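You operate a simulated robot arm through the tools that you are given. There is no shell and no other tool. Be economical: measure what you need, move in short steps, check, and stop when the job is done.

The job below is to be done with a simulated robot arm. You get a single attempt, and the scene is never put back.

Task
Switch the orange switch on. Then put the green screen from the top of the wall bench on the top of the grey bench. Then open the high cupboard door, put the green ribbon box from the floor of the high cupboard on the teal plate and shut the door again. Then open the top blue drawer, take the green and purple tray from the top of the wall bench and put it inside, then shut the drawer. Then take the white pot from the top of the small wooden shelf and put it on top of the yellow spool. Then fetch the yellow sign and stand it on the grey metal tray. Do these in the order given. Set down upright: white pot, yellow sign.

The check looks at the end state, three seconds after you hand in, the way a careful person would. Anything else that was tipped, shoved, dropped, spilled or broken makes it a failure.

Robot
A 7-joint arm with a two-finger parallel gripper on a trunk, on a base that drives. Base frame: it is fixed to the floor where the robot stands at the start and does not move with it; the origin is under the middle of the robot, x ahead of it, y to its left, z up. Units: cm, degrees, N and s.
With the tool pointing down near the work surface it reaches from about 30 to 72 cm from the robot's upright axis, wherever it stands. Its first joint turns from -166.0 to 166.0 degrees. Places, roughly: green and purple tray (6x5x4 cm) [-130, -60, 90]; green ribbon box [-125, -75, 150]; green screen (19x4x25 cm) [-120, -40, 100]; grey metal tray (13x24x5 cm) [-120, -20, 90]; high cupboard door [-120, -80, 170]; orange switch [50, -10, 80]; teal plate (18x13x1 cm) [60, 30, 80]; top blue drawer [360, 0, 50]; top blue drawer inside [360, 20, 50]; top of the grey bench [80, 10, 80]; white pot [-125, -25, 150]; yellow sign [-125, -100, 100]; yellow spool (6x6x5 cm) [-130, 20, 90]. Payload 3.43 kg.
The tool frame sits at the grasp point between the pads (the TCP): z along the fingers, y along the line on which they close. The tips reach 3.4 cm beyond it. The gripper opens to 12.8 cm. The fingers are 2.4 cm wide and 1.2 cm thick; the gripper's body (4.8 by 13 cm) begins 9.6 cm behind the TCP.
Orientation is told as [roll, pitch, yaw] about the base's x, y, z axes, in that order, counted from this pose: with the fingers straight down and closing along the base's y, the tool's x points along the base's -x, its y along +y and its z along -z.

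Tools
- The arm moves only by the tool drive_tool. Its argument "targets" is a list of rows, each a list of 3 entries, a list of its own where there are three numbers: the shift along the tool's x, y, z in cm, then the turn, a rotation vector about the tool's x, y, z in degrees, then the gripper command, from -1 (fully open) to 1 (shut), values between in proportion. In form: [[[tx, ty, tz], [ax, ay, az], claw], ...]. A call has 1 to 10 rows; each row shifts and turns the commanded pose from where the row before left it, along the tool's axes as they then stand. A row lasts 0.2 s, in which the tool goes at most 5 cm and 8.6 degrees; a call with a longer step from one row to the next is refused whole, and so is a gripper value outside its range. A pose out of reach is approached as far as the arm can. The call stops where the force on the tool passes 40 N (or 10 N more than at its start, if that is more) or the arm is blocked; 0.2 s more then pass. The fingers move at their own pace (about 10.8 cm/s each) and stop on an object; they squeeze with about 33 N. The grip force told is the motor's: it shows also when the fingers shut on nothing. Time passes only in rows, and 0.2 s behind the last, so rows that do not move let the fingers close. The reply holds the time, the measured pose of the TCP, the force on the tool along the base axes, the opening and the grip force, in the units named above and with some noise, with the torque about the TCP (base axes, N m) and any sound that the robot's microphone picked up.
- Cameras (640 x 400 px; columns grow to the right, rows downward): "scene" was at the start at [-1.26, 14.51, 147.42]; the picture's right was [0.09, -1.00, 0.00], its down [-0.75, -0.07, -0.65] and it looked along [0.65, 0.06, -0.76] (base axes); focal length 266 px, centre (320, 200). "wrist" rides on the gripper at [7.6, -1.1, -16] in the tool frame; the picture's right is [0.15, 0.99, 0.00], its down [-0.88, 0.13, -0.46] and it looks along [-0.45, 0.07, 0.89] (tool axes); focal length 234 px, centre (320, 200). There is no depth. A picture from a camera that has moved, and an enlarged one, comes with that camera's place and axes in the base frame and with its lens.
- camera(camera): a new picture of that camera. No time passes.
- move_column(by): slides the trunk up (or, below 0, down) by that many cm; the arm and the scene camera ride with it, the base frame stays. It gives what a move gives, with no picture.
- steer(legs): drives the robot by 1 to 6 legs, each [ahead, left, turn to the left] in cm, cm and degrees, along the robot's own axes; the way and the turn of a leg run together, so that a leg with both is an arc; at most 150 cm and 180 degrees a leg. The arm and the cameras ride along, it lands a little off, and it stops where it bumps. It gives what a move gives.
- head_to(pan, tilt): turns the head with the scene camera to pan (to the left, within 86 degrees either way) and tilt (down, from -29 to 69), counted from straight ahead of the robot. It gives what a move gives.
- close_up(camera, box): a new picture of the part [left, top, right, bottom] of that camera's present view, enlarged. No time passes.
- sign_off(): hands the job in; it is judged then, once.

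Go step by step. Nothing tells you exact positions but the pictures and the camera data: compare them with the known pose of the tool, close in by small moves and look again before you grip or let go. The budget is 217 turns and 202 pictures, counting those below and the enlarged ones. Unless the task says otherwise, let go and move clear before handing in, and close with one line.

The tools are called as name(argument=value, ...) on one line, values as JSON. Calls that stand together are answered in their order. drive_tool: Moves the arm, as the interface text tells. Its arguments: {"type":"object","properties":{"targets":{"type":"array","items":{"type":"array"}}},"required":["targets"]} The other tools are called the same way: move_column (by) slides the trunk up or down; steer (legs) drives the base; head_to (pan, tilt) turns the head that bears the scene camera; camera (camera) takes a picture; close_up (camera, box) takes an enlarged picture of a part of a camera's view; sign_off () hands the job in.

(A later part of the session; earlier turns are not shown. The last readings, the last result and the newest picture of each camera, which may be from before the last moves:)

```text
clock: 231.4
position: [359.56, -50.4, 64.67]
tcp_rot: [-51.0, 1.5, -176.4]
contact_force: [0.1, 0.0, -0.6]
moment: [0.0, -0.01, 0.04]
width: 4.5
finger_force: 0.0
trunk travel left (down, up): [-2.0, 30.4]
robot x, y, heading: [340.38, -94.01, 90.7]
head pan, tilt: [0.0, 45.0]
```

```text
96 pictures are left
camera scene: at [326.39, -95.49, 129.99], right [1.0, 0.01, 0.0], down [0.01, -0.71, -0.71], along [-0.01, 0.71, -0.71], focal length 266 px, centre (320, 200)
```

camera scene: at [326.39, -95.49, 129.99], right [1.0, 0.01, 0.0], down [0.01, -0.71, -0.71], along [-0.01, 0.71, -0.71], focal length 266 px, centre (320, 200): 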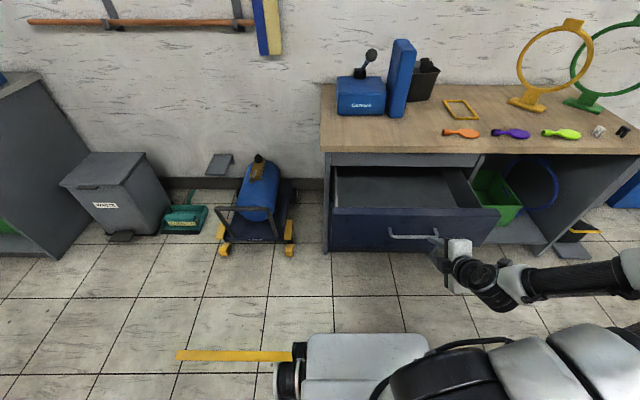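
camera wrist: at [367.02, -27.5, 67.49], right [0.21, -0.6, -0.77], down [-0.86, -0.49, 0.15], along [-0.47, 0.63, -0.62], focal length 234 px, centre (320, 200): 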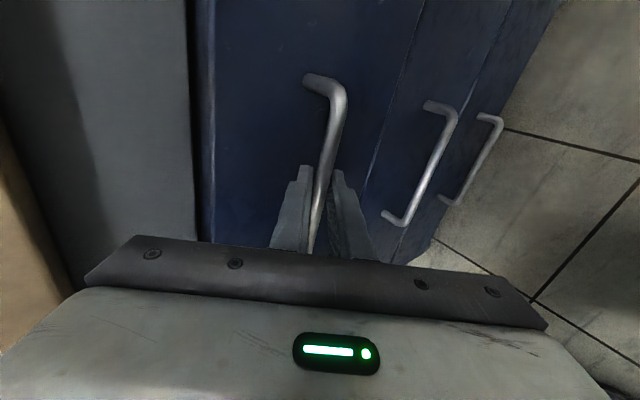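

Now I raise the arm and return the tool to the standard downward pose for carrying.

drive_tool(targets=[[[0, -3.1, -2.5], [-8.5, 0, 0], 0], [[0, -2.7, -2.9], [-8.5, 0, 0], 0], [[0, -2.2, -3.3], [-8.5, 0, 0], 0], [[0, -1.7, -3.6], [-8.5, 0, 0], 0], [[0, -1.2, -3.8], [-8.5, 0, 0], 0], [[0, -0.6, -3.9], [-8.5, 0, 0], 0], [[0, 0, -4], [0, 0, 8.5], 0], [[0, 0, -4], [0, 0, 8.5], 0], [[0, 0, -4], [0, 0, 8.5], 0], [[0, 0, -4], [0, 0, 8.5], 0]])

drive_tool(targets=[[[0, 0, -3], [0, 0, 8.5], 0], [[0, 0, -3], [0, 0, 8.5], 0], [[0, 0, 0], [0, 0, 8.5], 0], [[0, 0, 0], [0, 0, 8.5], 0], [[0, 0, 0], [0, 0, 8.5], 0], [[0, 0, 0], [0, 0, 8.5], 0], [[0, 0, 0], [0, 0, 5.5], 0]])

camera(camera="wrist")

```text
clock: 233.6
position: [358.64, -50.33, 104.69]
tcp_rot: [-0.8, 1.2, 149.4]
contact_force: [-0.3, 0.4, -0.4]
moment: [-0.01, 0.03, 0.04]
width: 6.41
finger_force: 0.1
trunk travel left (down, up): [-2.0, 30.4]
robot x, y, heading: [340.78, -93.9, 90.6]
head pan, tilt: [0.0, 45.0]
```

```text
clock: 235.2
position: [358.37, -50.39, 110.55]
tcp_rot: [-1.6, 0.0, 92.9]
contact_force: [-0.6, 0.1, 0.9]
moment: [-0.02, -0.03, 0.01]
width: 6.37
finger_force: 0.1
trunk travel left (down, up): [-2.0, 30.4]
robot x, y, heading: [340.88, -94.49, 90.8]
head pan, tilt: [0.0, 45.0]
```

```text
95 pictures are left
camera wrist: at [359.41, -57.94, 126.44], right [-0.98, -0.2, -0.03], down [-0.19, 0.87, 0.45], along [-0.07, 0.45, -0.89], focal length 234 px, centre (320, 200)
```

wrist: 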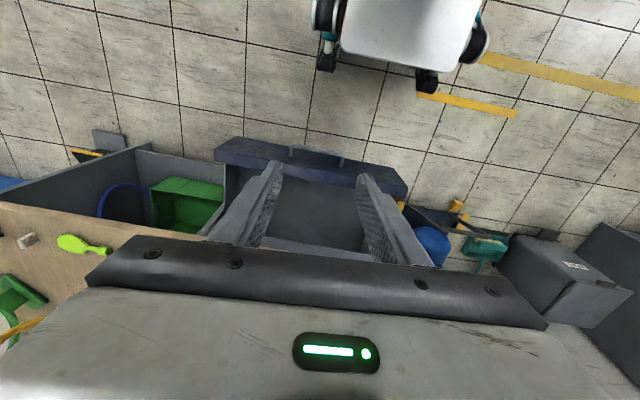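

Now return to the wall bench: turn left and drive back along the aisle.

drive_tool(targets=[[[0, 0, 0], [0, -1.6, 2], 0]])

move_column(by=22)

steer(legs=[[0, 0, 89.2], [140, 0, 0], [140, 0, 0], [95, -12, 0]])

head_to(pan=0, tilt=30)

camera(camera="scene")

```text
clock: 235.6
position: [358.26, -50.44, 110.59]
tcp_rot: [-1.4, -1.6, 91.1]
contact_force: [-0.9, -0.6, 0.1]
moment: [0.01, -0.02, 0.02]
width: 6.39
finger_force: 0.0
trunk travel left (down, up): [-2.0, 30.4]
robot x, y, heading: [340.43, -94.32, 90.9]
head pan, tilt: [0.0, 45.0]
```

```text
clock: 237.9
position: [358.29, -50.52, 132.54]
tcp_rot: [-1.5, -1.7, 91.1]
contact_force: [-0.1, 0.2, 0.2]
moment: [0.03, 0.0, -0.01]
width: 6.36
finger_force: 0.1
trunk travel left (down, up): [-24.0, 8.4]
robot x, y, heading: [340.36, -94.21, 90.6]
head pan, tilt: [0.0, 45.0]
```

```text
clock: 259.9
position: [-78.02, -61.13, 132.59]
tcp_rot: [-1.5, -1.6, 179.7]
contact_force: [0.3, 1.2, -0.2]
moment: [0.02, 0.0, -0.03]
width: 6.41
finger_force: 0.1
trunk travel left (down, up): [-24.0, 8.4]
robot x, y, heading: [-34.33, -80.15, 179.4]
head pan, tilt: [0.0, 45.0]
```

```text
clock: 260.7
position: [-78.13, -61.14, 132.53]
tcp_rot: [-1.5, -1.7, 179.8]
contact_force: [0.4, -0.2, -1.1]
moment: [-0.01, -0.07, 0.0]
width: 6.4
finger_force: 0.0
trunk travel left (down, up): [-24.0, 8.4]
robot x, y, heading: [-34.36, -80.46, 178.9]
head pan, tilt: [0.0, 30.0]
```

```text
94 pictures are left
camera scene: at [-34.75, -94.3, 154.25], right [0.01, 1.0, 0.0], down [0.5, -0.01, -0.87], along [-0.87, 0.01, -0.5], focal length 266 px, centre (320, 200)
```

scene: 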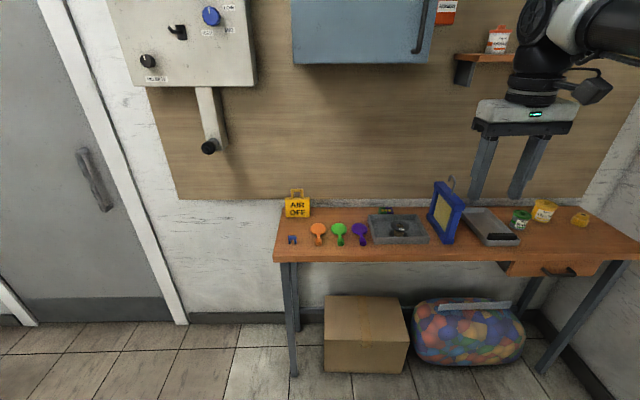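

I lower the column to pass beneath the cupboard and approach.

move_column(by=-23)

steer(legs=[[34, 1, 0.5]])

head_to(pan=0, tilt=40)

camera(camera="scene")

camera(camera="wrist")

```text
clock: 263.1
position: [-77.99, -61.06, 109.54]
tcp_rot: [-1.5, -1.8, 179.7]
contact_force: [-0.2, 0.9, -0.1]
moment: [0.01, -0.04, -0.01]
width: 6.4
finger_force: 0.0
trunk travel left (down, up): [-1.0, 31.4]
robot x, y, heading: [-34.71, -80.2, 179.5]
head pan, tilt: [0.0, 30.0]
```

```text
clock: 265.4
position: [-112.1, -62.17, 109.62]
tcp_rot: [-1.5, -1.8, -179.7]
contact_force: [-0.3, 0.2, -0.2]
moment: [0.03, 0.02, 0.01]
width: 6.38
finger_force: 0.0
trunk travel left (down, up): [-1.0, 31.4]
robot x, y, heading: [-68.4, -80.81, 179.7]
head pan, tilt: [0.0, 30.0]
```

```text
clock: 266.1
position: [-112.05, -62.28, 109.54]
tcp_rot: [-1.5, -1.7, -179.8]
contact_force: [0.2, -0.6, 0.4]
moment: [-0.05, -0.03, 0.03]
width: 6.4
finger_force: 0.0
trunk travel left (down, up): [-1.0, 31.4]
robot x, y, heading: [-68.82, -80.88, 179.9]
head pan, tilt: [0.0, 40.0]
```

```text
93 pictures are left
camera scene: at [-68.05, -95.06, 129.72], right [0.0, 1.0, 0.0], down [0.64, 0.0, -0.77], along [-0.77, 0.0, -0.64], focal length 266 px, centre (320, 200)
```

scene: 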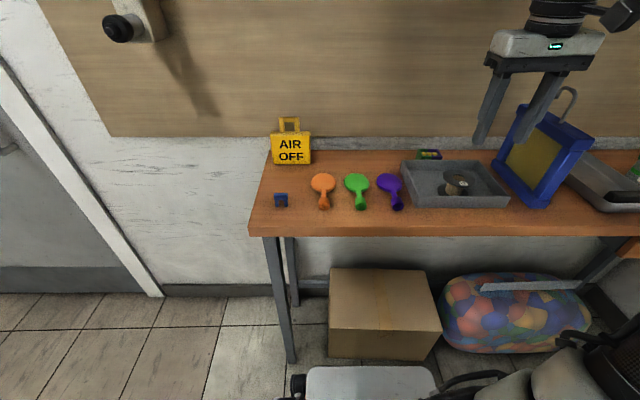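

```text
92 pictures are left
camera wrist: at [-104.05, -61.59, 125.21], right [0.15, -0.99, -0.03], down [-0.87, -0.15, 0.48], along [-0.48, -0.05, -0.88], focal length 234 px, centre (320, 200)
```

wrist: 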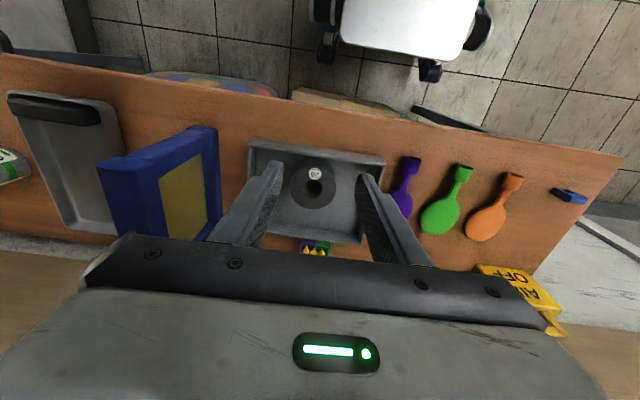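

close_up(camera="scene", box=[390, 140, 520, 220])

close_up(camera="wrist", box=[240, 180, 400, 280])

```text
4.92 times, centred on (455, 180) of scene
camera zoom: at [-68.05, -95.06, 129.72], right [0.0, 1.0, 0.0], down [0.64, 0.0, -0.77], along [-0.77, 0.0, -0.64], focal length 1311 px, centre (-345, 298)
```

zoom: 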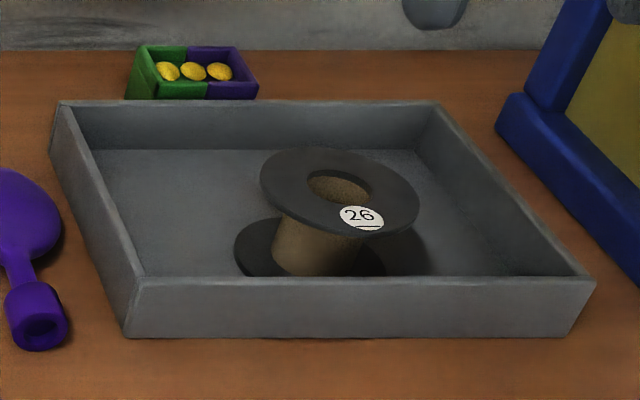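

```text
4.00 times, centred on (320, 230) of wrist
camera zoom: at [-104.05, -61.59, 125.21], right [0.15, -0.99, -0.03], down [-0.87, -0.15, 0.48], along [-0.48, -0.05, -0.88], focal length 937 px, centre (320, 80)
```

zoom: 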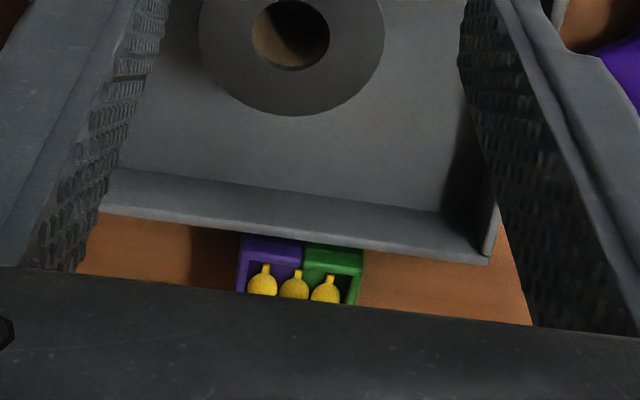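

Tray centre ≈ [-134, -64], rim z≈91.5, tucked between the big tray (back wall x≈-128) and the wall. I tilt the tool about 10° away from the wall and move in low beneath the cupboard.

drive_tool(targets=[[[0, 0, 0], [1.5, -7, 0], -0.31], [[-4.08, 0.36, 2.0], [0, -1.2, 0], -0.31], [[-4.08, 0.36, 2.23], [0, 0, 0], -0.31], [[-4.08, 0.36, 2.23], [0, 0, 0], -0.31], [[-4.08, 0.36, 2.23], [0, 0, 0], -0.31], [[0, 0, 0], [0, 0, 0], -0.31]])

camera(camera="wrist")

camera(camera="scene")

```text
clock: 267.5
position: [-129.66, -63.53, 103.51]
tcp_rot: [-3.1, -9.9, -179.5]
contact_force: [0.2, 0.0, -0.4]
moment: [0.03, -0.03, 0.03]
width: 8.39
finger_force: 0.1
trunk travel left (down, up): [-1.0, 31.4]
robot x, y, heading: [-68.45, -80.93, 179.7]
head pan, tilt: [0.0, 40.0]
```

```text
89 pictures are left
camera wrist: at [-119.43, -63.25, 117.95], right [0.14, -0.99, -0.08], down [-0.79, -0.16, 0.59], along [-0.6, -0.02, -0.8], focal length 234 px, centre (320, 200)
```

wrist: 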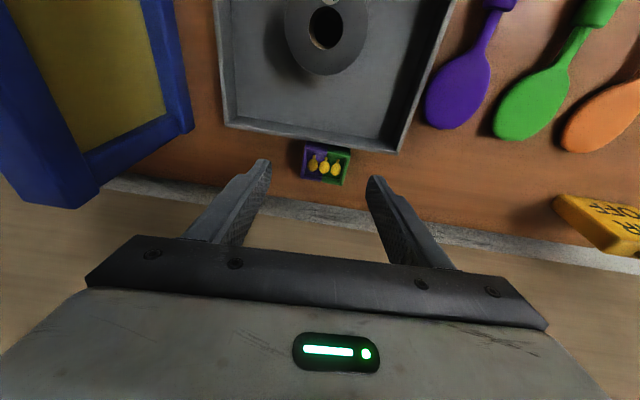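

```text
88 pictures are left
camera scene: at [-68.05, -95.07, 129.72], right [0.0, 1.0, 0.0], down [0.64, 0.0, -0.77], along [-0.77, 0.0, -0.64], focal length 266 px, centre (320, 200)
```

scene: 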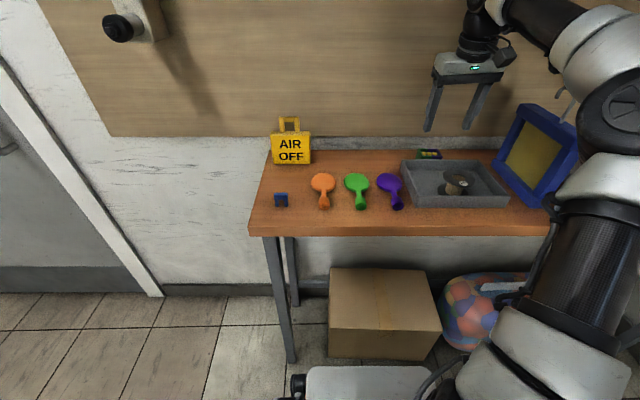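

Level the small roll, centre over the tray and descend most of the way.

drive_tool(targets=[[[-3.94, 0.3, 0.68], [-3, 0, 0], -0.31], [[0.5, 0, 2.86], [0, 0, 0], -0.31], [[0.5, 0, 2.86], [0, 0, 0], -0.31], [[0.35, 0, 2.0], [0, 0, 0], -0.31], [[0, 0, 0], [0, 0, 0], -0.31]])

camera(camera="wrist")

close_up(camera="scene", box=[380, 60, 520, 200])

```text
clock: 268.7
position: [-133.51, -63.66, 95.83]
tcp_rot: [-0.1, -9.8, -179.4]
contact_force: [0.6, -0.7, -0.2]
moment: [-0.01, 0.01, -0.01]
width: 8.36
finger_force: 0.2
trunk travel left (down, up): [-1.0, 31.4]
robot x, y, heading: [-68.66, -81.2, 180.0]
head pan, tilt: [0.0, 40.0]
```

```text
87 pictures are left
camera wrist: at [-123.42, -62.55, 110.14], right [0.15, -0.99, -0.03], down [-0.79, -0.14, 0.6], along [-0.6, -0.07, -0.8], focal length 234 px, centre (320, 200)
```

wrist: 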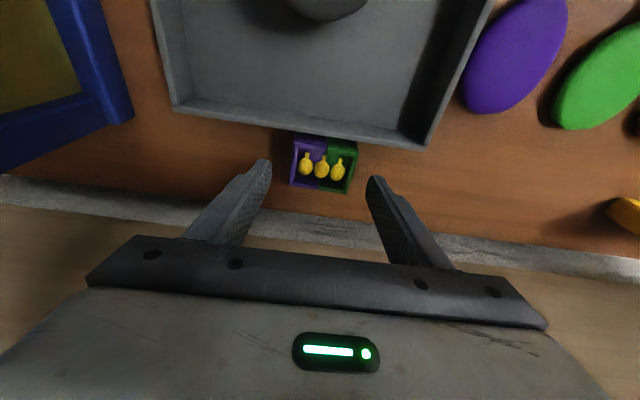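

```text
2.86 times, centred on (450, 130) of scene
camera zoom: at [-68.04, -95.06, 129.72], right [0.0, 1.0, 0.0], down [0.64, 0.0, -0.77], along [-0.77, 0.0, -0.64], focal length 761 px, centre (-51, 400)
```

zoom: 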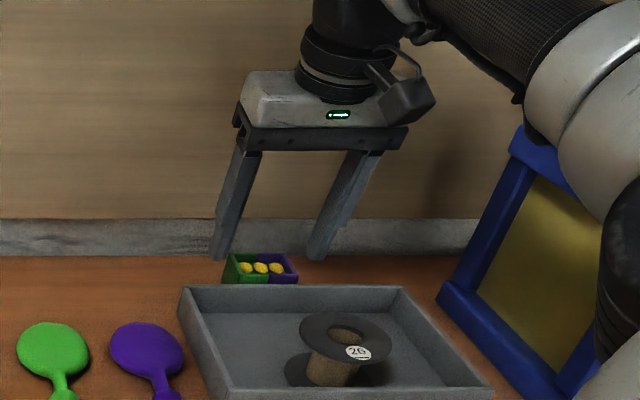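

Centred. Descend the last 4 cm and close gently.

drive_tool(targets=[[[0.2, 0.3, 2.0], [0, 0, 0], -0.31], [[0.35, 0, 1.9], [0, 0, 0], -0.31], [[0, 0, 0], [0, 0, 0], -0.1], [[0, 0, 0], [0, 0, 0], 0.2], [[0, 0, 0], [0, 0, 0], 1], [[0, 0, 0], [0, 0, 0], 1]])

camera(camera="wrist")

```text
clock: 270.1
position: [-133.75, -63.94, 91.89]
tcp_rot: [0.0, -9.9, -179.4]
contact_force: [-0.4, 0.6, 1.7]
moment: [0.02, 0.02, 0.02]
width: 5.64
finger_force: 33.6
trunk travel left (down, up): [-1.0, 31.4]
robot x, y, heading: [-68.39, -80.75, 179.8]
head pan, tilt: [0.0, 40.0]
```

```text
85 pictures are left
camera wrist: at [-123.5, -62.79, 106.19], right [0.15, -0.99, -0.03], down [-0.79, -0.14, 0.6], along [-0.6, -0.07, -0.8], focal length 234 px, centre (320, 200)
```

wrist: 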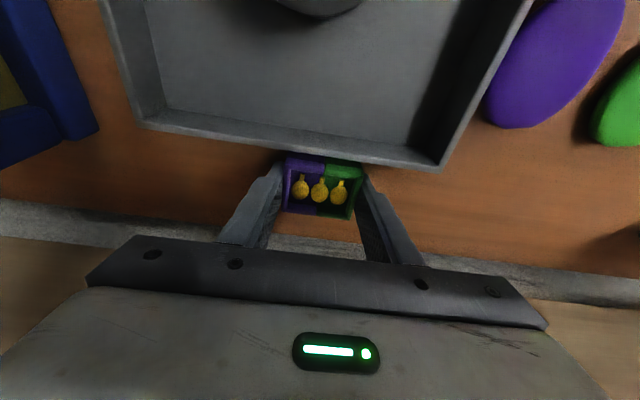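

Gripped. Lift vertically, then withdraw smoothly.

drive_tool(targets=[[[-0.25, 0, -1.5], [0, 0, 0], 1], [[-0.5, 0, -2.9], [0, 0, 0], 1], [[-0.5, 0, -2.9], [0, 0, 0], 1], [[-0.5, 0, -2.9], [0, 0, 0], 1], [[2, 0, -0.4], [0, 0, 0], 1], [[3, 0, -0.5], [0, 0, 0], 1], [[3, 0, -0.5], [0, 0, 0], 1], [[3, 0, -0.5], [0, 0, 0], 1], [[3, 0, -0.5], [0, 0, 0], 1], [[3, 0, -0.5], [0, 0, 0], 1]])

camera(camera="wrist")

```text
clock: 272.3
position: [-116.44, -63.76, 102.03]
tcp_rot: [-0.1, -9.7, -179.5]
contact_force: [-0.5, 0.3, -0.5]
moment: [0.0, -0.05, -0.01]
width: 5.66
finger_force: 33.9
trunk travel left (down, up): [-1.0, 31.4]
robot x, y, heading: [-68.39, -80.78, 180.0]
head pan, tilt: [0.0, 40.0]
```

```text
84 pictures are left
camera wrist: at [-106.21, -62.64, 116.41], right [0.15, -0.99, -0.03], down [-0.79, -0.14, 0.6], along [-0.6, -0.07, -0.8], focal length 234 px, centre (320, 200)
```

wrist: 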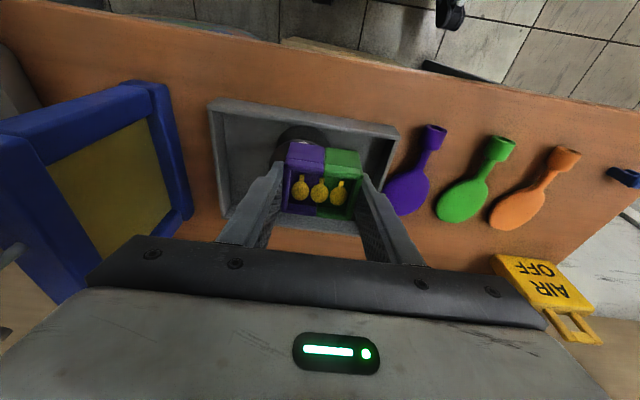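

Tray is held level with its three bulbs. I drive back to the drawer in reverse and turn to face it.

steer(legs=[[-60, 12, 0], [-140, 0, 0], [-140, 0, 0], [-68, 0, 0], [0, 0, -89.3]])

camera(camera="wrist")

camera(camera="scene")

```text
clock: 296.1
position: [353.88, -43.81, 102.04]
tcp_rot: [-0.1, -9.8, 92.2]
contact_force: [-0.3, -0.3, -0.5]
moment: [0.0, 0.02, -0.01]
width: 5.64
finger_force: 33.1
trunk travel left (down, up): [-1.0, 31.4]
robot x, y, heading: [338.19, -92.34, 91.5]
head pan, tilt: [0.0, 40.0]
```

```text
83 pictures are left
camera wrist: at [355.43, -54.03, 116.44], right [-0.98, -0.18, -0.03], down [-0.16, 0.78, 0.6], along [-0.09, 0.59, -0.8], focal length 234 px, centre (320, 200)
```

wrist: 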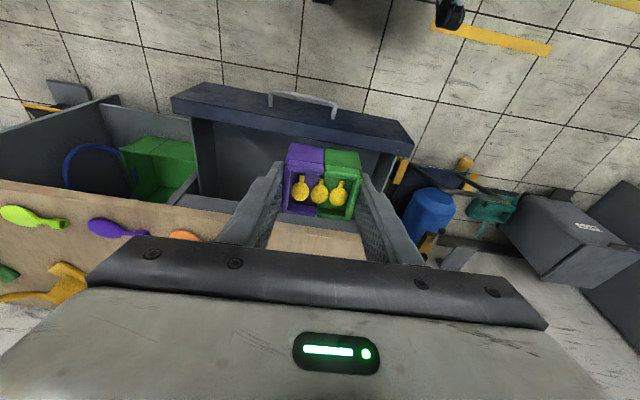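

```text
82 pictures are left
camera scene: at [324.21, -93.33, 129.72], right [1.0, 0.03, 0.0], down [0.02, -0.64, -0.77], along [-0.02, 0.77, -0.64], focal length 266 px, centre (320, 200)
```

scene: 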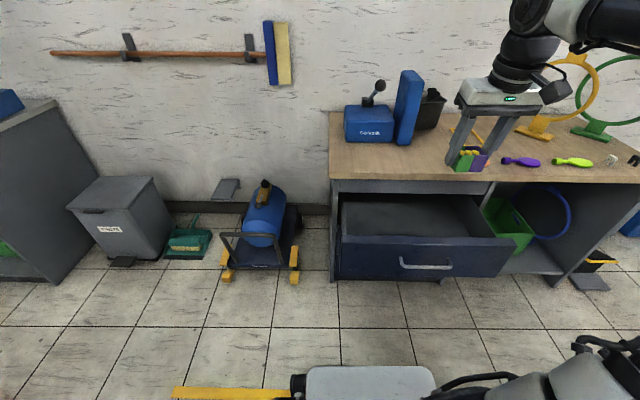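

Drawer interior lies about y -31 to -10. I drive 15 cm ahead and place the tray above it.

steer(legs=[[15, 0, -1]])

drive_tool(targets=[[[-3.7, -1.5, 0.65], [0, 0, 0], 1], [[-3.7, -1.5, 0.65], [0, 0, 0], 1], [[-3.2, -1.5, 0.6], [0, 0, 0], 1], [[0.6, 0, 3.5], [0, 0, 0], 1], [[0.6, 0, 3.5], [0, 0, 0], 1], [[0.6, 0, 3.5], [0, 0, 0], 1], [[0.6, 0, 3.5], [0, 0, 0], 1], [[0.6, 0, 3.5], [0, 0, 0], 1], [[0, 0, 0], [0, 0, 0], 1]])

camera(camera="wrist")

camera(camera="scene")

```text
clock: 297.4
position: [354.57, -29.02, 102.18]
tcp_rot: [-0.1, -9.9, 91.3]
contact_force: [0.3, -0.3, 0.1]
moment: [0.0, 0.01, -0.01]
width: 5.63
finger_force: 33.1
trunk travel left (down, up): [-1.0, 31.4]
robot x, y, heading: [338.06, -77.11, 90.3]
head pan, tilt: [0.0, 40.0]
```

```text
clock: 299.4
position: [358.83, -18.17, 84.21]
tcp_rot: [0.0, -9.9, 91.2]
contact_force: [-0.3, 0.4, -0.4]
moment: [0.03, -0.01, 0.02]
width: 5.64
finger_force: 32.4
trunk travel left (down, up): [-1.0, 31.4]
robot x, y, heading: [337.87, -77.2, 90.5]
head pan, tilt: [0.0, 40.0]
```

```text
81 pictures are left
camera wrist: at [360.21, -28.42, 98.65], right [-0.99, -0.16, -0.03], down [-0.15, 0.79, 0.6], along [-0.08, 0.6, -0.8], focal length 234 px, centre (320, 200)
```

wrist: 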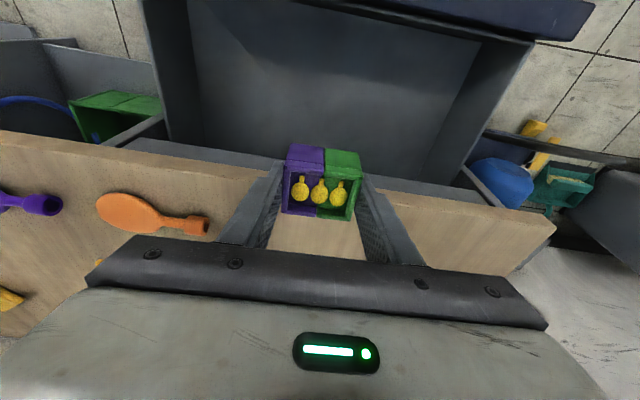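

```text
80 pictures are left
camera scene: at [323.93, -78.02, 129.72], right [1.0, 0.01, 0.0], down [0.01, -0.64, -0.77], along [-0.01, 0.77, -0.64], focal length 266 px, centre (320, 200)
```

scene: 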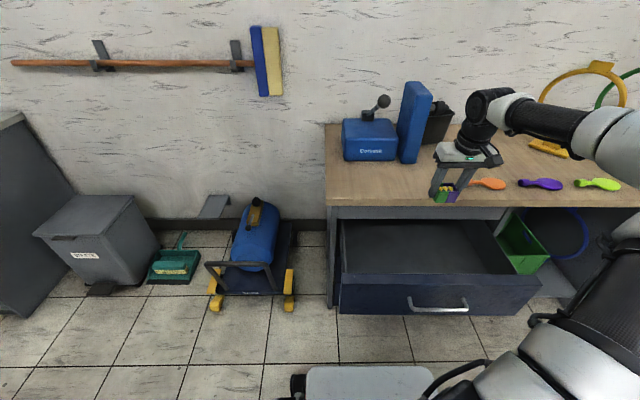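

The tabletop edge is at y≈-13.5, so I shift back a bit, descend past it, then look.

drive_tool(targets=[[[2.8, -0.5, -0.5], [0, 0, 0], 1], [[0.7, 0, 3.9], [0, 0, 0], 1], [[0.7, 0, 3.9], [0, 0, 0], 1], [[0.7, 0, 3.9], [0, 0, 0], 1], [[0.7, 0, 3.9], [0, 0, 0], 1], [[0.7, 0, 3.9], [0, 0, 0], 1], [[0, 0, 0], [0, 0, 0], 1]])

camera(camera="wrist")

close_up(camera="scene", box=[330, 120, 560, 330])

```text
clock: 301.0
position: [359.41, -21.26, 64.52]
tcp_rot: [0.1, -9.9, 91.2]
contact_force: [0.1, -0.3, -0.5]
moment: [0.0, 0.01, -0.02]
width: 5.62
finger_force: 32.9
trunk travel left (down, up): [-1.0, 31.4]
robot x, y, heading: [337.75, -77.77, 90.5]
head pan, tilt: [0.0, 40.0]
```

```text
79 pictures are left
camera wrist: at [360.8, -31.48, 78.75], right [-0.99, -0.16, -0.03], down [-0.15, 0.79, 0.6], along [-0.08, 0.6, -0.8], focal length 234 px, centre (320, 200)
```

wrist: 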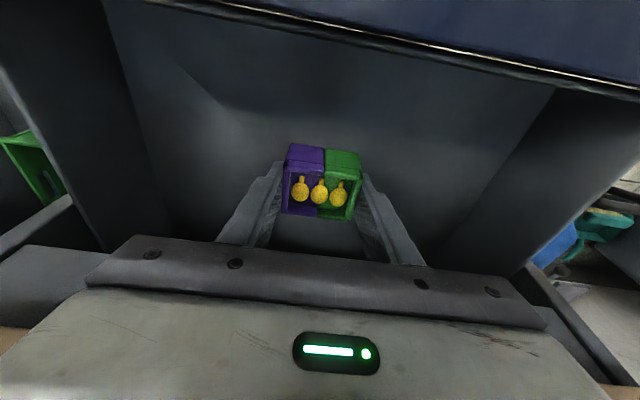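

```text
1.90 times, centred on (445, 225) of scene
camera zoom: at [323.93, -78.02, 129.72], right [1.0, 0.01, 0.0], down [0.01, -0.64, -0.77], along [-0.01, 0.77, -0.64], focal length 507 px, centre (82, 152)
```

zoom: 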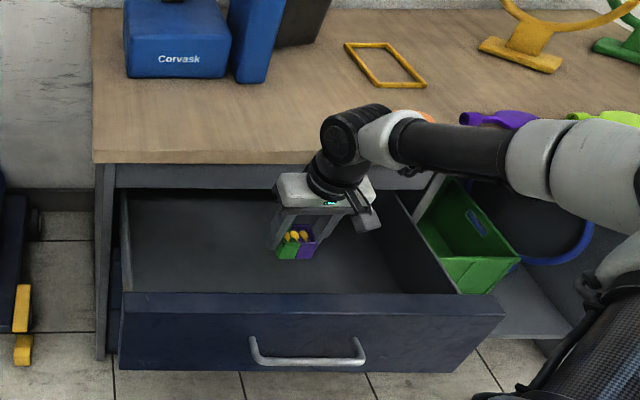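

Inside the drawer opening now. Shift forward 3 cm and lower further.

drive_tool(targets=[[[-2.4, 0, 0.4], [0, 0, 0], 1], [[0.6, 0, 3.5], [0, 0, 0], 1], [[0.6, 0, 3.5], [0, 0, 0], 1], [[0.5, 0, 2.5], [0, 0, 0], 1], [[0, 0, 0], [0, 0, 0], 1]])

camera(camera="wrist")

close_up(camera="scene", box=[330, 120, 560, 330])

```text
clock: 302.2
position: [359.34, -18.71, 54.9]
tcp_rot: [-0.2, -9.9, 91.2]
contact_force: [1.2, 0.1, -0.8]
moment: [-0.03, 0.02, 0.02]
width: 5.64
finger_force: 32.6
trunk travel left (down, up): [-1.0, 31.4]
robot x, y, heading: [337.89, -77.12, 90.4]
head pan, tilt: [0.0, 40.0]
```

```text
77 pictures are left
camera wrist: at [360.73, -28.98, 69.2], right [-0.99, -0.16, -0.03], down [-0.15, 0.79, 0.6], along [-0.08, 0.6, -0.8], focal length 234 px, centre (320, 200)
```

wrist: 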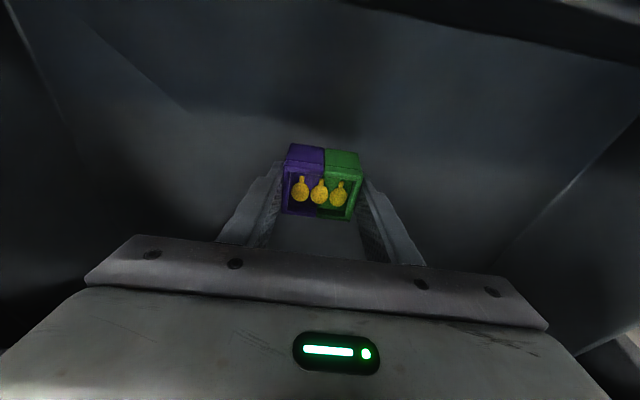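

```text
1.90 times, centred on (445, 225) of scene
camera zoom: at [323.93, -78.02, 129.72], right [1.0, 0.01, 0.0], down [0.01, -0.64, -0.77], along [-0.01, 0.77, -0.64], focal length 507 px, centre (82, 152)
```

zoom: 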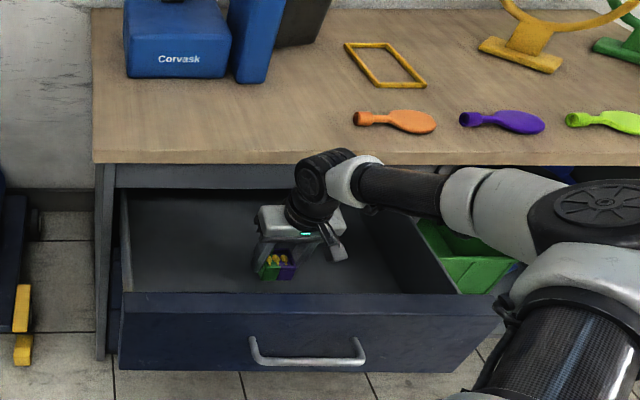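

Lower slowly toward the drawer floor.

drive_tool(targets=[[[0.2, 0, 1.2], [0, 0, 0], 1], [[0.15, 0, 0.9], [0, 0, 0], 1], [[0.1, 0, 0.6], [0, 0, 0], 1], [[0.1, 0, 0.6], [0, 0, 0], 1], [[0.07, 0, 0.4], [0, 0, 0], 1]])

```text
clock: 303.4
position: [359.32, -18.73, 51.04]
tcp_rot: [0.0, -9.8, 91.1]
contact_force: [0.5, -0.8, -0.6]
moment: [0.0, 0.01, -0.02]
width: 5.66
finger_force: 33.1
trunk travel left (down, up): [-1.0, 31.4]
robot x, y, heading: [337.99, -77.04, 90.7]
head pan, tilt: [0.0, 40.0]
```

drive_tool(targets=[[[0.1, 0, 0.5], [0, 0, 0], 1], [[0.1, 0, 0.5], [0, 0, 0], 1], [[0.07, 0, 0.4], [0, 0, 0], 1], [[0.07, 0, 0.4], [0, 0, 0], 1]])

close_up(camera="scene", box=[400, 180, 520, 280])

```text
clock: 304.1
position: [359.26, -18.06, 50.75]
tcp_rot: [-0.2, -10.9, 91.2]
contact_force: [-2.1, 1.8, 15.7]
moment: [-0.25, 0.12, -0.01]
width: 5.64
finger_force: 33.3
trunk travel left (down, up): [-1.0, 31.4]
robot x, y, heading: [338.13, -77.2, 90.8]
head pan, tilt: [0.0, 40.0]
stopped in row 3: the force on the tool passed its limit at 45 N (the readings are from after the stop); the commanded pose is now the measured one
```

```text
4.00 times, centred on (460, 230) of scene
camera zoom: at [323.89, -78.12, 129.69], right [1.0, 0.01, 0.0], down [0.01, -0.64, -0.77], along [-0.01, 0.77, -0.64], focal length 1065 px, centre (-240, 80)
```

zoom: 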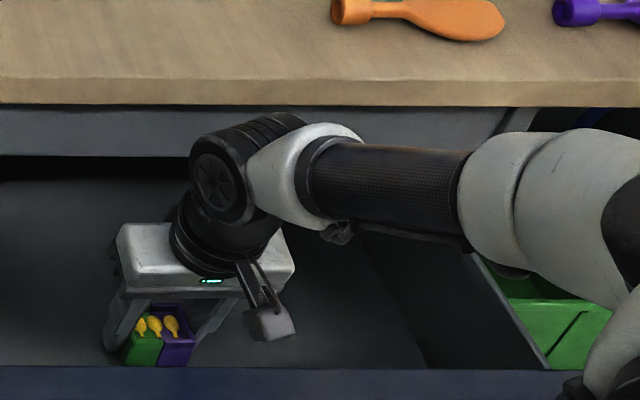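

Something was contacted; I verify that it is the tray on the floor.

camera(camera="wrist")

drive_tool(targets=[[[-0.02, 0, -0.15], [0, 0.8, 0], 1], [[0, 0, 0], [0, 0, 0], 1]])

```text
74 pictures are left
camera wrist: at [360.66, -28.52, 64.9], right [-0.99, -0.16, -0.03], down [-0.15, 0.78, 0.61], along [-0.08, 0.61, -0.79], focal length 234 px, centre (320, 200)
```

wrist: 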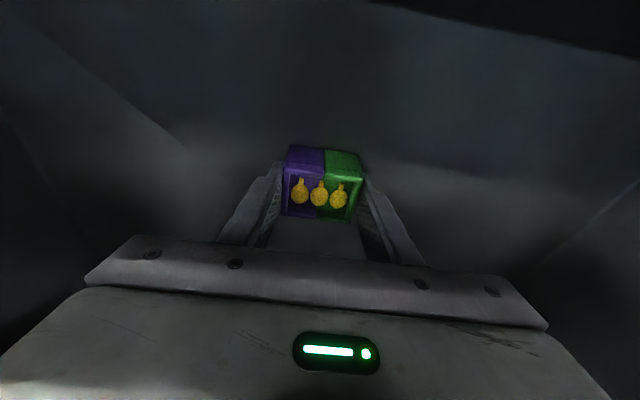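

```text
clock: 304.7
position: [359.29, -18.24, 50.8]
tcp_rot: [0.0, -9.8, 91.1]
contact_force: [0.4, 2.0, 14.1]
moment: [0.39, 0.04, -0.02]
width: 5.64
finger_force: 33.3
trunk travel left (down, up): [-1.0, 31.4]
robot x, y, heading: [338.16, -77.02, 90.5]
head pan, tilt: [0.0, 40.0]
```

Pressing lightly on the floor; relieve a little and release.

drive_tool(targets=[[[-0.02, 0, -0.15], [0, 0, 0], 1], [[0, 0, 0], [0, 0, 0], 0.08], [[0, 0, 0], [0, 0, 0], -0.05], [[0, 0, 0], [0, 0, 0], -0.15], [[0, 0, 0], [0, 0, 0], -0.15]])

camera(camera="wrist")

```text
clock: 305.9
position: [359.33, -18.31, 50.84]
tcp_rot: [0.1, -9.6, 91.1]
contact_force: [0.7, -0.4, -0.2]
moment: [0.0, 0.02, 0.01]
width: 7.34
finger_force: 0.0
trunk travel left (down, up): [-1.0, 31.4]
robot x, y, heading: [337.93, -77.28, 90.7]
head pan, tilt: [0.0, 40.0]
```

```text
73 pictures are left
camera wrist: at [360.59, -28.52, 65.1], right [-0.99, -0.16, -0.02], down [-0.15, 0.79, 0.6], along [-0.08, 0.59, -0.8], focal length 234 px, centre (320, 200)
```

wrist: 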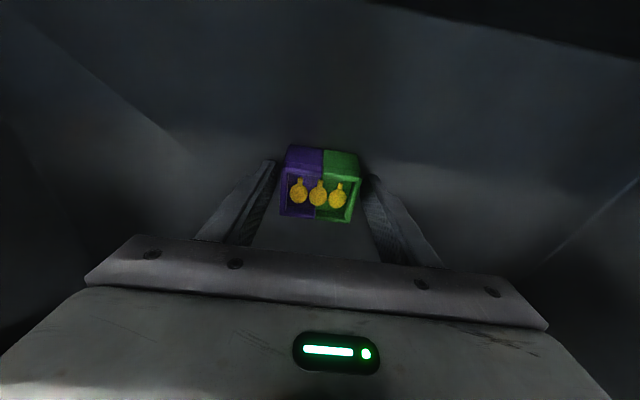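

Tray rests flat. Withdraw upward.

drive_tool(targets=[[[-0.3, 0, -1.8], [0, 0, 0], -0.15], [[-0.6, 0, -3.5], [0, 0, 0], -0.15], [[2.4, 0, -0.4], [0, 0, 0], -0.15], [[-0.7, 0, -3.9], [0, 0, 0], -0.15], [[-0.7, 0, -3.9], [0, 0, 0], -0.15], [[-0.7, 0, -3.9], [0, 0, 0], -0.15], [[-0.7, 0, -3.9], [0, 0, 0], -0.15], [[-0.7, 0, -3.9], [0, 0, 0], -0.15], [[-0.7, 0, -3.9], [0, 0, 0], -0.15], [[2, 0, -3.9], [0, 0, 0], -0.15]])

camera(camera="wrist")

camera(camera="scene")

```text
clock: 308.1
position: [359.51, -23.09, 83.58]
tcp_rot: [0.1, -9.6, 91.3]
contact_force: [0.7, 0.0, -0.3]
moment: [-0.03, -0.01, 0.01]
width: 7.38
finger_force: 0.1
trunk travel left (down, up): [-1.0, 31.4]
robot x, y, heading: [338.01, -76.9, 90.5]
head pan, tilt: [0.0, 40.0]
```

```text
72 pictures are left
camera wrist: at [360.83, -33.31, 97.88], right [-0.99, -0.16, -0.03], down [-0.15, 0.79, 0.6], along [-0.08, 0.59, -0.8], focal length 234 px, centre (320, 200)
```

wrist: 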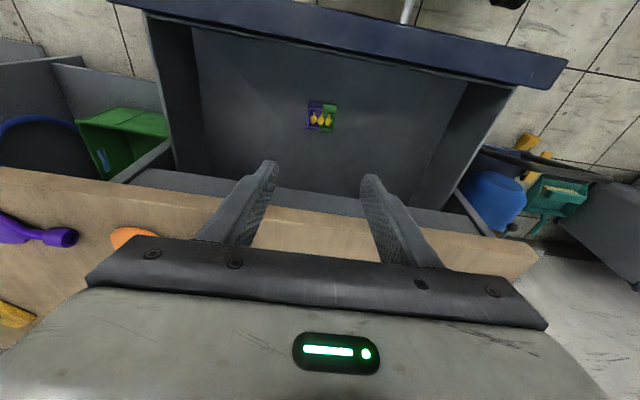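

```text
71 pictures are left
camera scene: at [323.93, -77.99, 129.72], right [1.0, 0.01, 0.0], down [0.01, -0.64, -0.77], along [-0.01, 0.77, -0.64], focal length 266 px, centre (320, 200)
```

scene: 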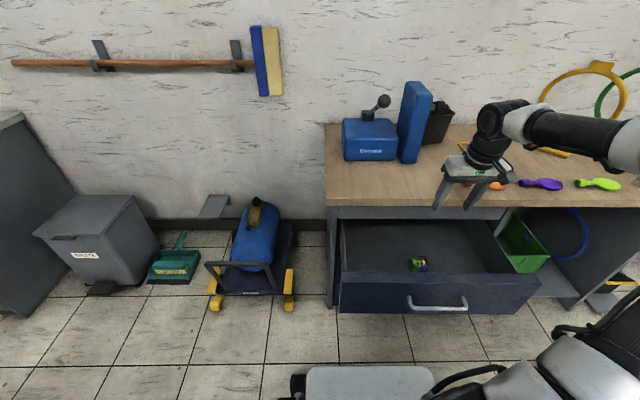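

The tray is in the drawer. To shut it I back up, tilt the closed fingers to 45° and push on the front panel above the handle.

steer(legs=[[-20, 0, 0]])

drive_tool(targets=[[[0.68, 0, 3.84], [0, -7, 0], 1], [[1.14, 0, 3.73], [0, -7, 0], 1], [[1.59, 0, 3.56], [0, -7, 0], 1], [[2.0, 0, 3.34], [0, -7, 0], 1], [[2.4, 0, 3.07], [0, -7, 0], 1], [[2.6, 0, 2.6], [0, 0, 0], 1], [[0, 0, 0], [0, 0, 0], 1]])

camera(camera="wrist")

camera(camera="scene")

```text
clock: 309.7
position: [359.54, -42.97, 83.49]
tcp_rot: [-0.1, -9.7, 91.3]
contact_force: [0.0, 0.2, 0.7]
moment: [0.0, -0.03, 0.0]
width: 7.34
finger_force: 0.1
trunk travel left (down, up): [-1.0, 31.4]
robot x, y, heading: [338.4, -97.45, 90.6]
head pan, tilt: [0.0, 40.0]
```

```text
clock: 311.3
position: [359.73, -43.21, 60.27]
tcp_rot: [0.1, -44.8, 91.2]
contact_force: [0.0, 0.2, -0.1]
moment: [-0.01, 0.02, -0.01]
width: 0.01
finger_force: 33.2
trunk travel left (down, up): [-1.0, 31.4]
robot x, y, heading: [338.41, -96.65, 90.7]
head pan, tilt: [0.0, 40.0]
```

```text
70 pictures are left
camera wrist: at [361.14, -59.81, 66.22], right [-0.99, -0.12, -0.1], down [-0.14, 0.3, 0.94], along [-0.09, 0.94, -0.32], focal length 234 px, centre (320, 200)
```

wrist: 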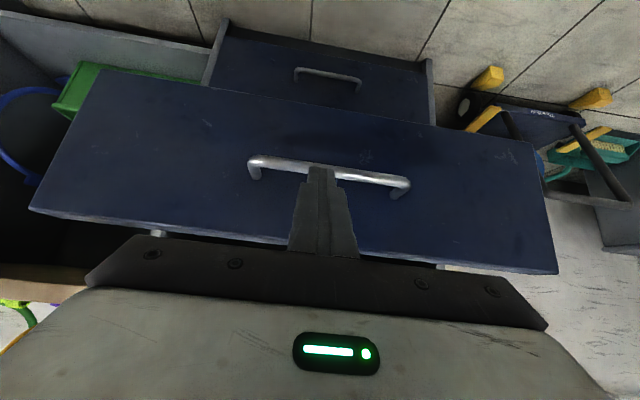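

```text
69 pictures are left
camera scene: at [324.11, -97.93, 129.72], right [1.0, 0.01, 0.0], down [0.01, -0.64, -0.77], along [-0.01, 0.77, -0.64], focal length 266 px, centre (320, 200)
```

scene: 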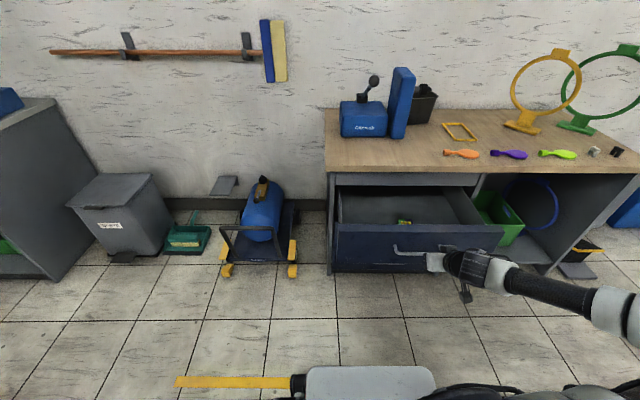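

I raise 1.3 cm so the tips clear the handle bar, then push by driving forward.

drive_tool(targets=[[[-0.92, 0, -0.92], [0, 0, 0], 1], [[0, 0, 0], [0, 0, 0], 1]])

steer(legs=[[12, 0, 0]])

camera(camera="wrist")

camera(camera="scene")

```text
clock: 311.9
position: [359.62, -43.07, 61.59]
tcp_rot: [-0.2, -44.7, 91.2]
contact_force: [-0.3, -0.5, 0.2]
moment: [0.01, -0.01, -0.03]
width: 0.0
finger_force: 32.8
trunk travel left (down, up): [-1.0, 31.4]
robot x, y, heading: [337.9, -97.16, 90.4]
head pan, tilt: [0.0, 40.0]
```

```text
clock: 313.2
position: [359.57, -31.06, 61.67]
tcp_rot: [-0.1, -44.7, 91.3]
contact_force: [0.4, 0.5, -0.1]
moment: [0.0, 0.04, 0.05]
width: 0.0
finger_force: 33.2
trunk travel left (down, up): [-1.0, 31.4]
robot x, y, heading: [337.94, -85.03, 90.7]
head pan, tilt: [0.0, 40.0]
```

```text
68 pictures are left
camera wrist: at [361.0, -47.77, 67.55], right [-0.99, -0.13, -0.1], down [-0.14, 0.3, 0.94], along [-0.09, 0.94, -0.32], focal length 234 px, centre (320, 200)
```

wrist: 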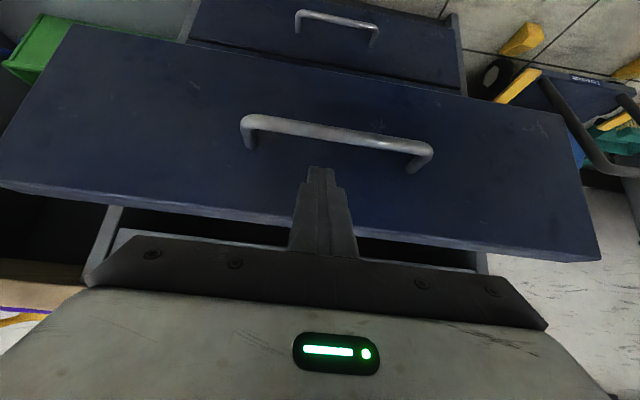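

```text
67 pictures are left
camera scene: at [323.99, -85.95, 129.72], right [1.0, 0.01, 0.0], down [0.01, -0.64, -0.77], along [-0.01, 0.77, -0.64], focal length 266 px, centre (320, 200)
```

scene: 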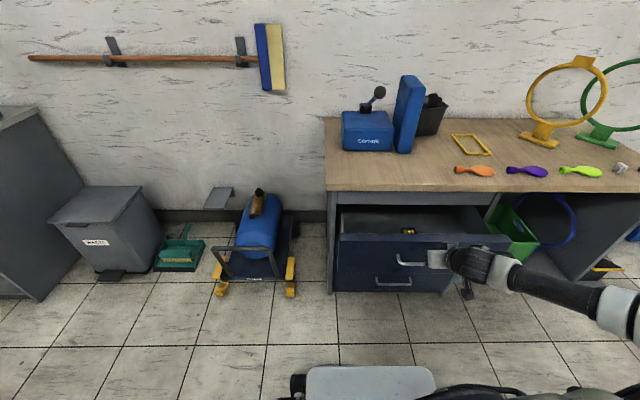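

It closes. Continue pushing.

steer(legs=[[15, 0, 0]])

drive_tool(targets=[[[-0.5, 0, 0.5], [0, 0, 0], 1], [[-0.5, 0, 0.5], [0, 0, 0], 1], [[-0.4, 0, 0.4], [0, 0, 0], 1], [[-0.4, 0, 0.4], [0, 0, 0], 1], [[-0.4, 0, 0.4], [0, 0, 0], 1], [[-0.4, 0, 0.4], [0, 0, 0], 1], [[-0.4, 0, 0.4], [0, 0, 0], 1]])

camera(camera="scene")

camera(camera="wrist")

```text
clock: 314.5
position: [359.5, -16.44, 61.67]
tcp_rot: [-0.1, -44.7, 91.1]
contact_force: [0.8, 0.0, -0.8]
moment: [0.01, 0.0, 0.04]
width: 0.01
finger_force: 32.6
trunk travel left (down, up): [-1.0, 31.4]
robot x, y, heading: [337.94, -70.27, 90.5]
head pan, tilt: [0.0, 40.0]
```

```text
clock: 315.4
position: [359.48, -14.63, 61.41]
tcp_rot: [0.1, -44.3, 90.8]
contact_force: [-0.3, -14.8, 7.2]
moment: [-0.2, 0.05, 0.03]
width: 0.0
finger_force: 32.8
trunk travel left (down, up): [-1.0, 31.4]
robot x, y, heading: [337.74, -70.06, 90.2]
head pan, tilt: [0.0, 40.0]
stopped in row 4: the force on the tool passed its limit at 49 N (the readings are from after the stop); the commanded pose is now the measured one
```

```text
66 pictures are left
camera scene: at [323.84, -71.19, 129.72], right [1.0, 0.01, 0.0], down [0.0, -0.64, -0.77], along [-0.01, 0.77, -0.64], focal length 266 px, centre (320, 200)
```

scene: 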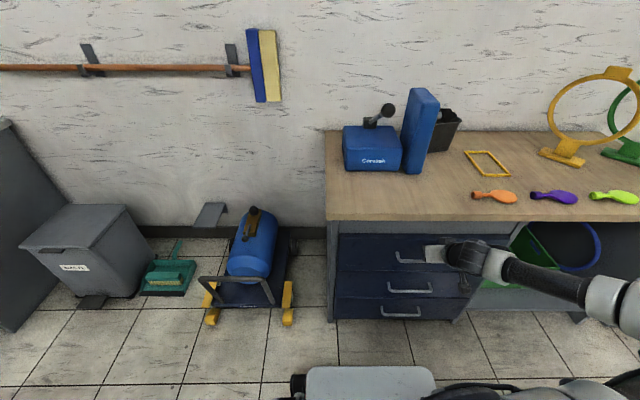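

```text
65 pictures are left
camera wrist: at [360.9, -31.25, 67.45], right [-0.99, -0.12, -0.1], down [-0.13, 0.31, 0.94], along [-0.08, 0.94, -0.32], focal length 234 px, centre (320, 200)
```

wrist: 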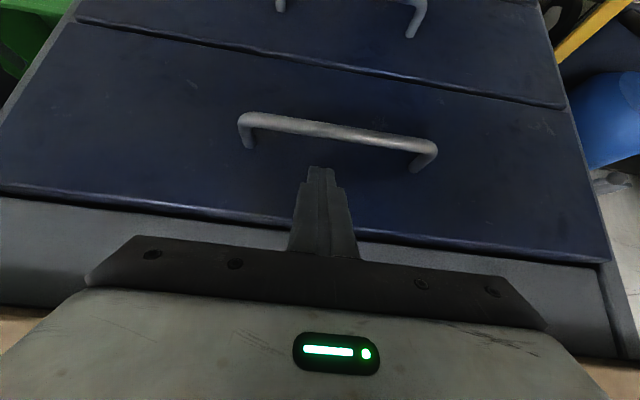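

Firm stop: the drawer looks flush. I check closely, then retreat.

drive_tool(targets=[[[1, 0, -1], [0, 0, 0], 1], [[1.5, 0, -2.5], [0, 0, 0], 1], [[0, 0, -4], [0, 0, 0], 1], [[0, 0, -4], [0, 0, 0], 1], [[-2, 0, -4], [0, 0, 0], 1]])

close_up(camera="scene", box=[320, 200, 520, 330])

```text
clock: 316.6
position: [359.63, -25.84, 72.17]
tcp_rot: [0.1, -44.3, 90.9]
contact_force: [0.0, 0.1, 0.3]
moment: [0.02, -0.02, 0.0]
width: 0.02
finger_force: 33.2
trunk travel left (down, up): [-1.0, 31.4]
robot x, y, heading: [337.86, -70.66, 90.4]
head pan, tilt: [0.0, 40.0]
```

```text
3.08 times, centred on (420, 265) of scene
camera zoom: at [323.86, -71.09, 129.72], right [1.0, 0.01, 0.0], down [0.0, -0.64, -0.77], along [-0.01, 0.77, -0.64], focal length 819 px, centre (12, 0)
```

zoom: 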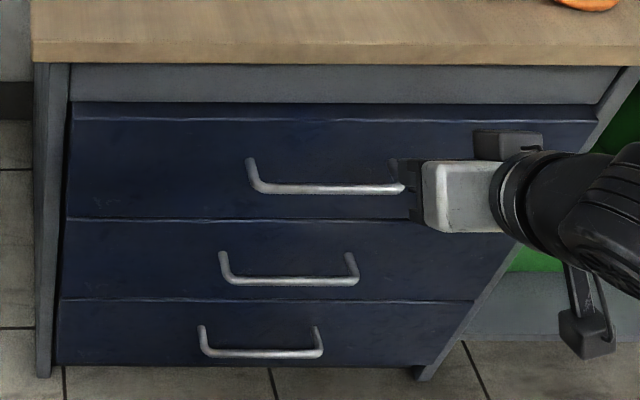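

The drawer is shut just like at the start. Next the white pot: I back off, raise the column, and drive back to the wall bench near the shelf.

steer(legs=[[-20, 0, 0], [0, 0, 89.5], [140, 0, 0], [140, 0, 0], [90, -38, 0]])

move_column(by=31)

head_to(pan=0, tilt=20)

camera(camera="scene")

```text
clock: 340.1
position: [-78.69, -32.86, 72.16]
tcp_rot: [0.1, -44.3, -178.8]
contact_force: [-0.3, 0.2, -0.4]
moment: [-0.03, -0.01, -0.02]
width: 0.0
finger_force: 32.7
trunk travel left (down, up): [-1.0, 31.4]
robot x, y, heading: [-33.92, -54.33, -179.1]
head pan, tilt: [0.0, 40.0]
```

```text
clock: 343.1
position: [-78.6, -32.8, 103.2]
tcp_rot: [0.1, -44.3, -178.8]
contact_force: [-0.9, 0.0, 0.3]
moment: [0.03, 0.0, -0.01]
width: 0.03
finger_force: 33.2
trunk travel left (down, up): [-32.0, 0.4]
robot x, y, heading: [-34.01, -54.38, -179.1]
head pan, tilt: [0.0, 40.0]
```

```text
clock: 344.0
position: [-78.7, -32.93, 103.22]
tcp_rot: [0.1, -44.3, -178.8]
contact_force: [0.5, -0.1, 0.1]
moment: [0.03, 0.02, 0.03]
width: 0.0
finger_force: 32.7
trunk travel left (down, up): [-32.0, 0.4]
robot x, y, heading: [-34.15, -54.19, -179.1]
head pan, tilt: [0.0, 20.0]
```

```text
63 pictures are left
camera scene: at [-34.11, -68.57, 163.85], right [-0.01, 1.0, 0.0], down [0.34, 0.0, -0.94], along [-0.94, -0.01, -0.34], focal length 266 px, centre (320, 200)
```

scene: 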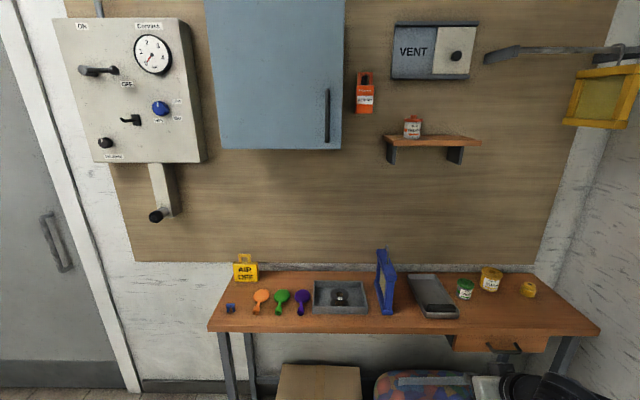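

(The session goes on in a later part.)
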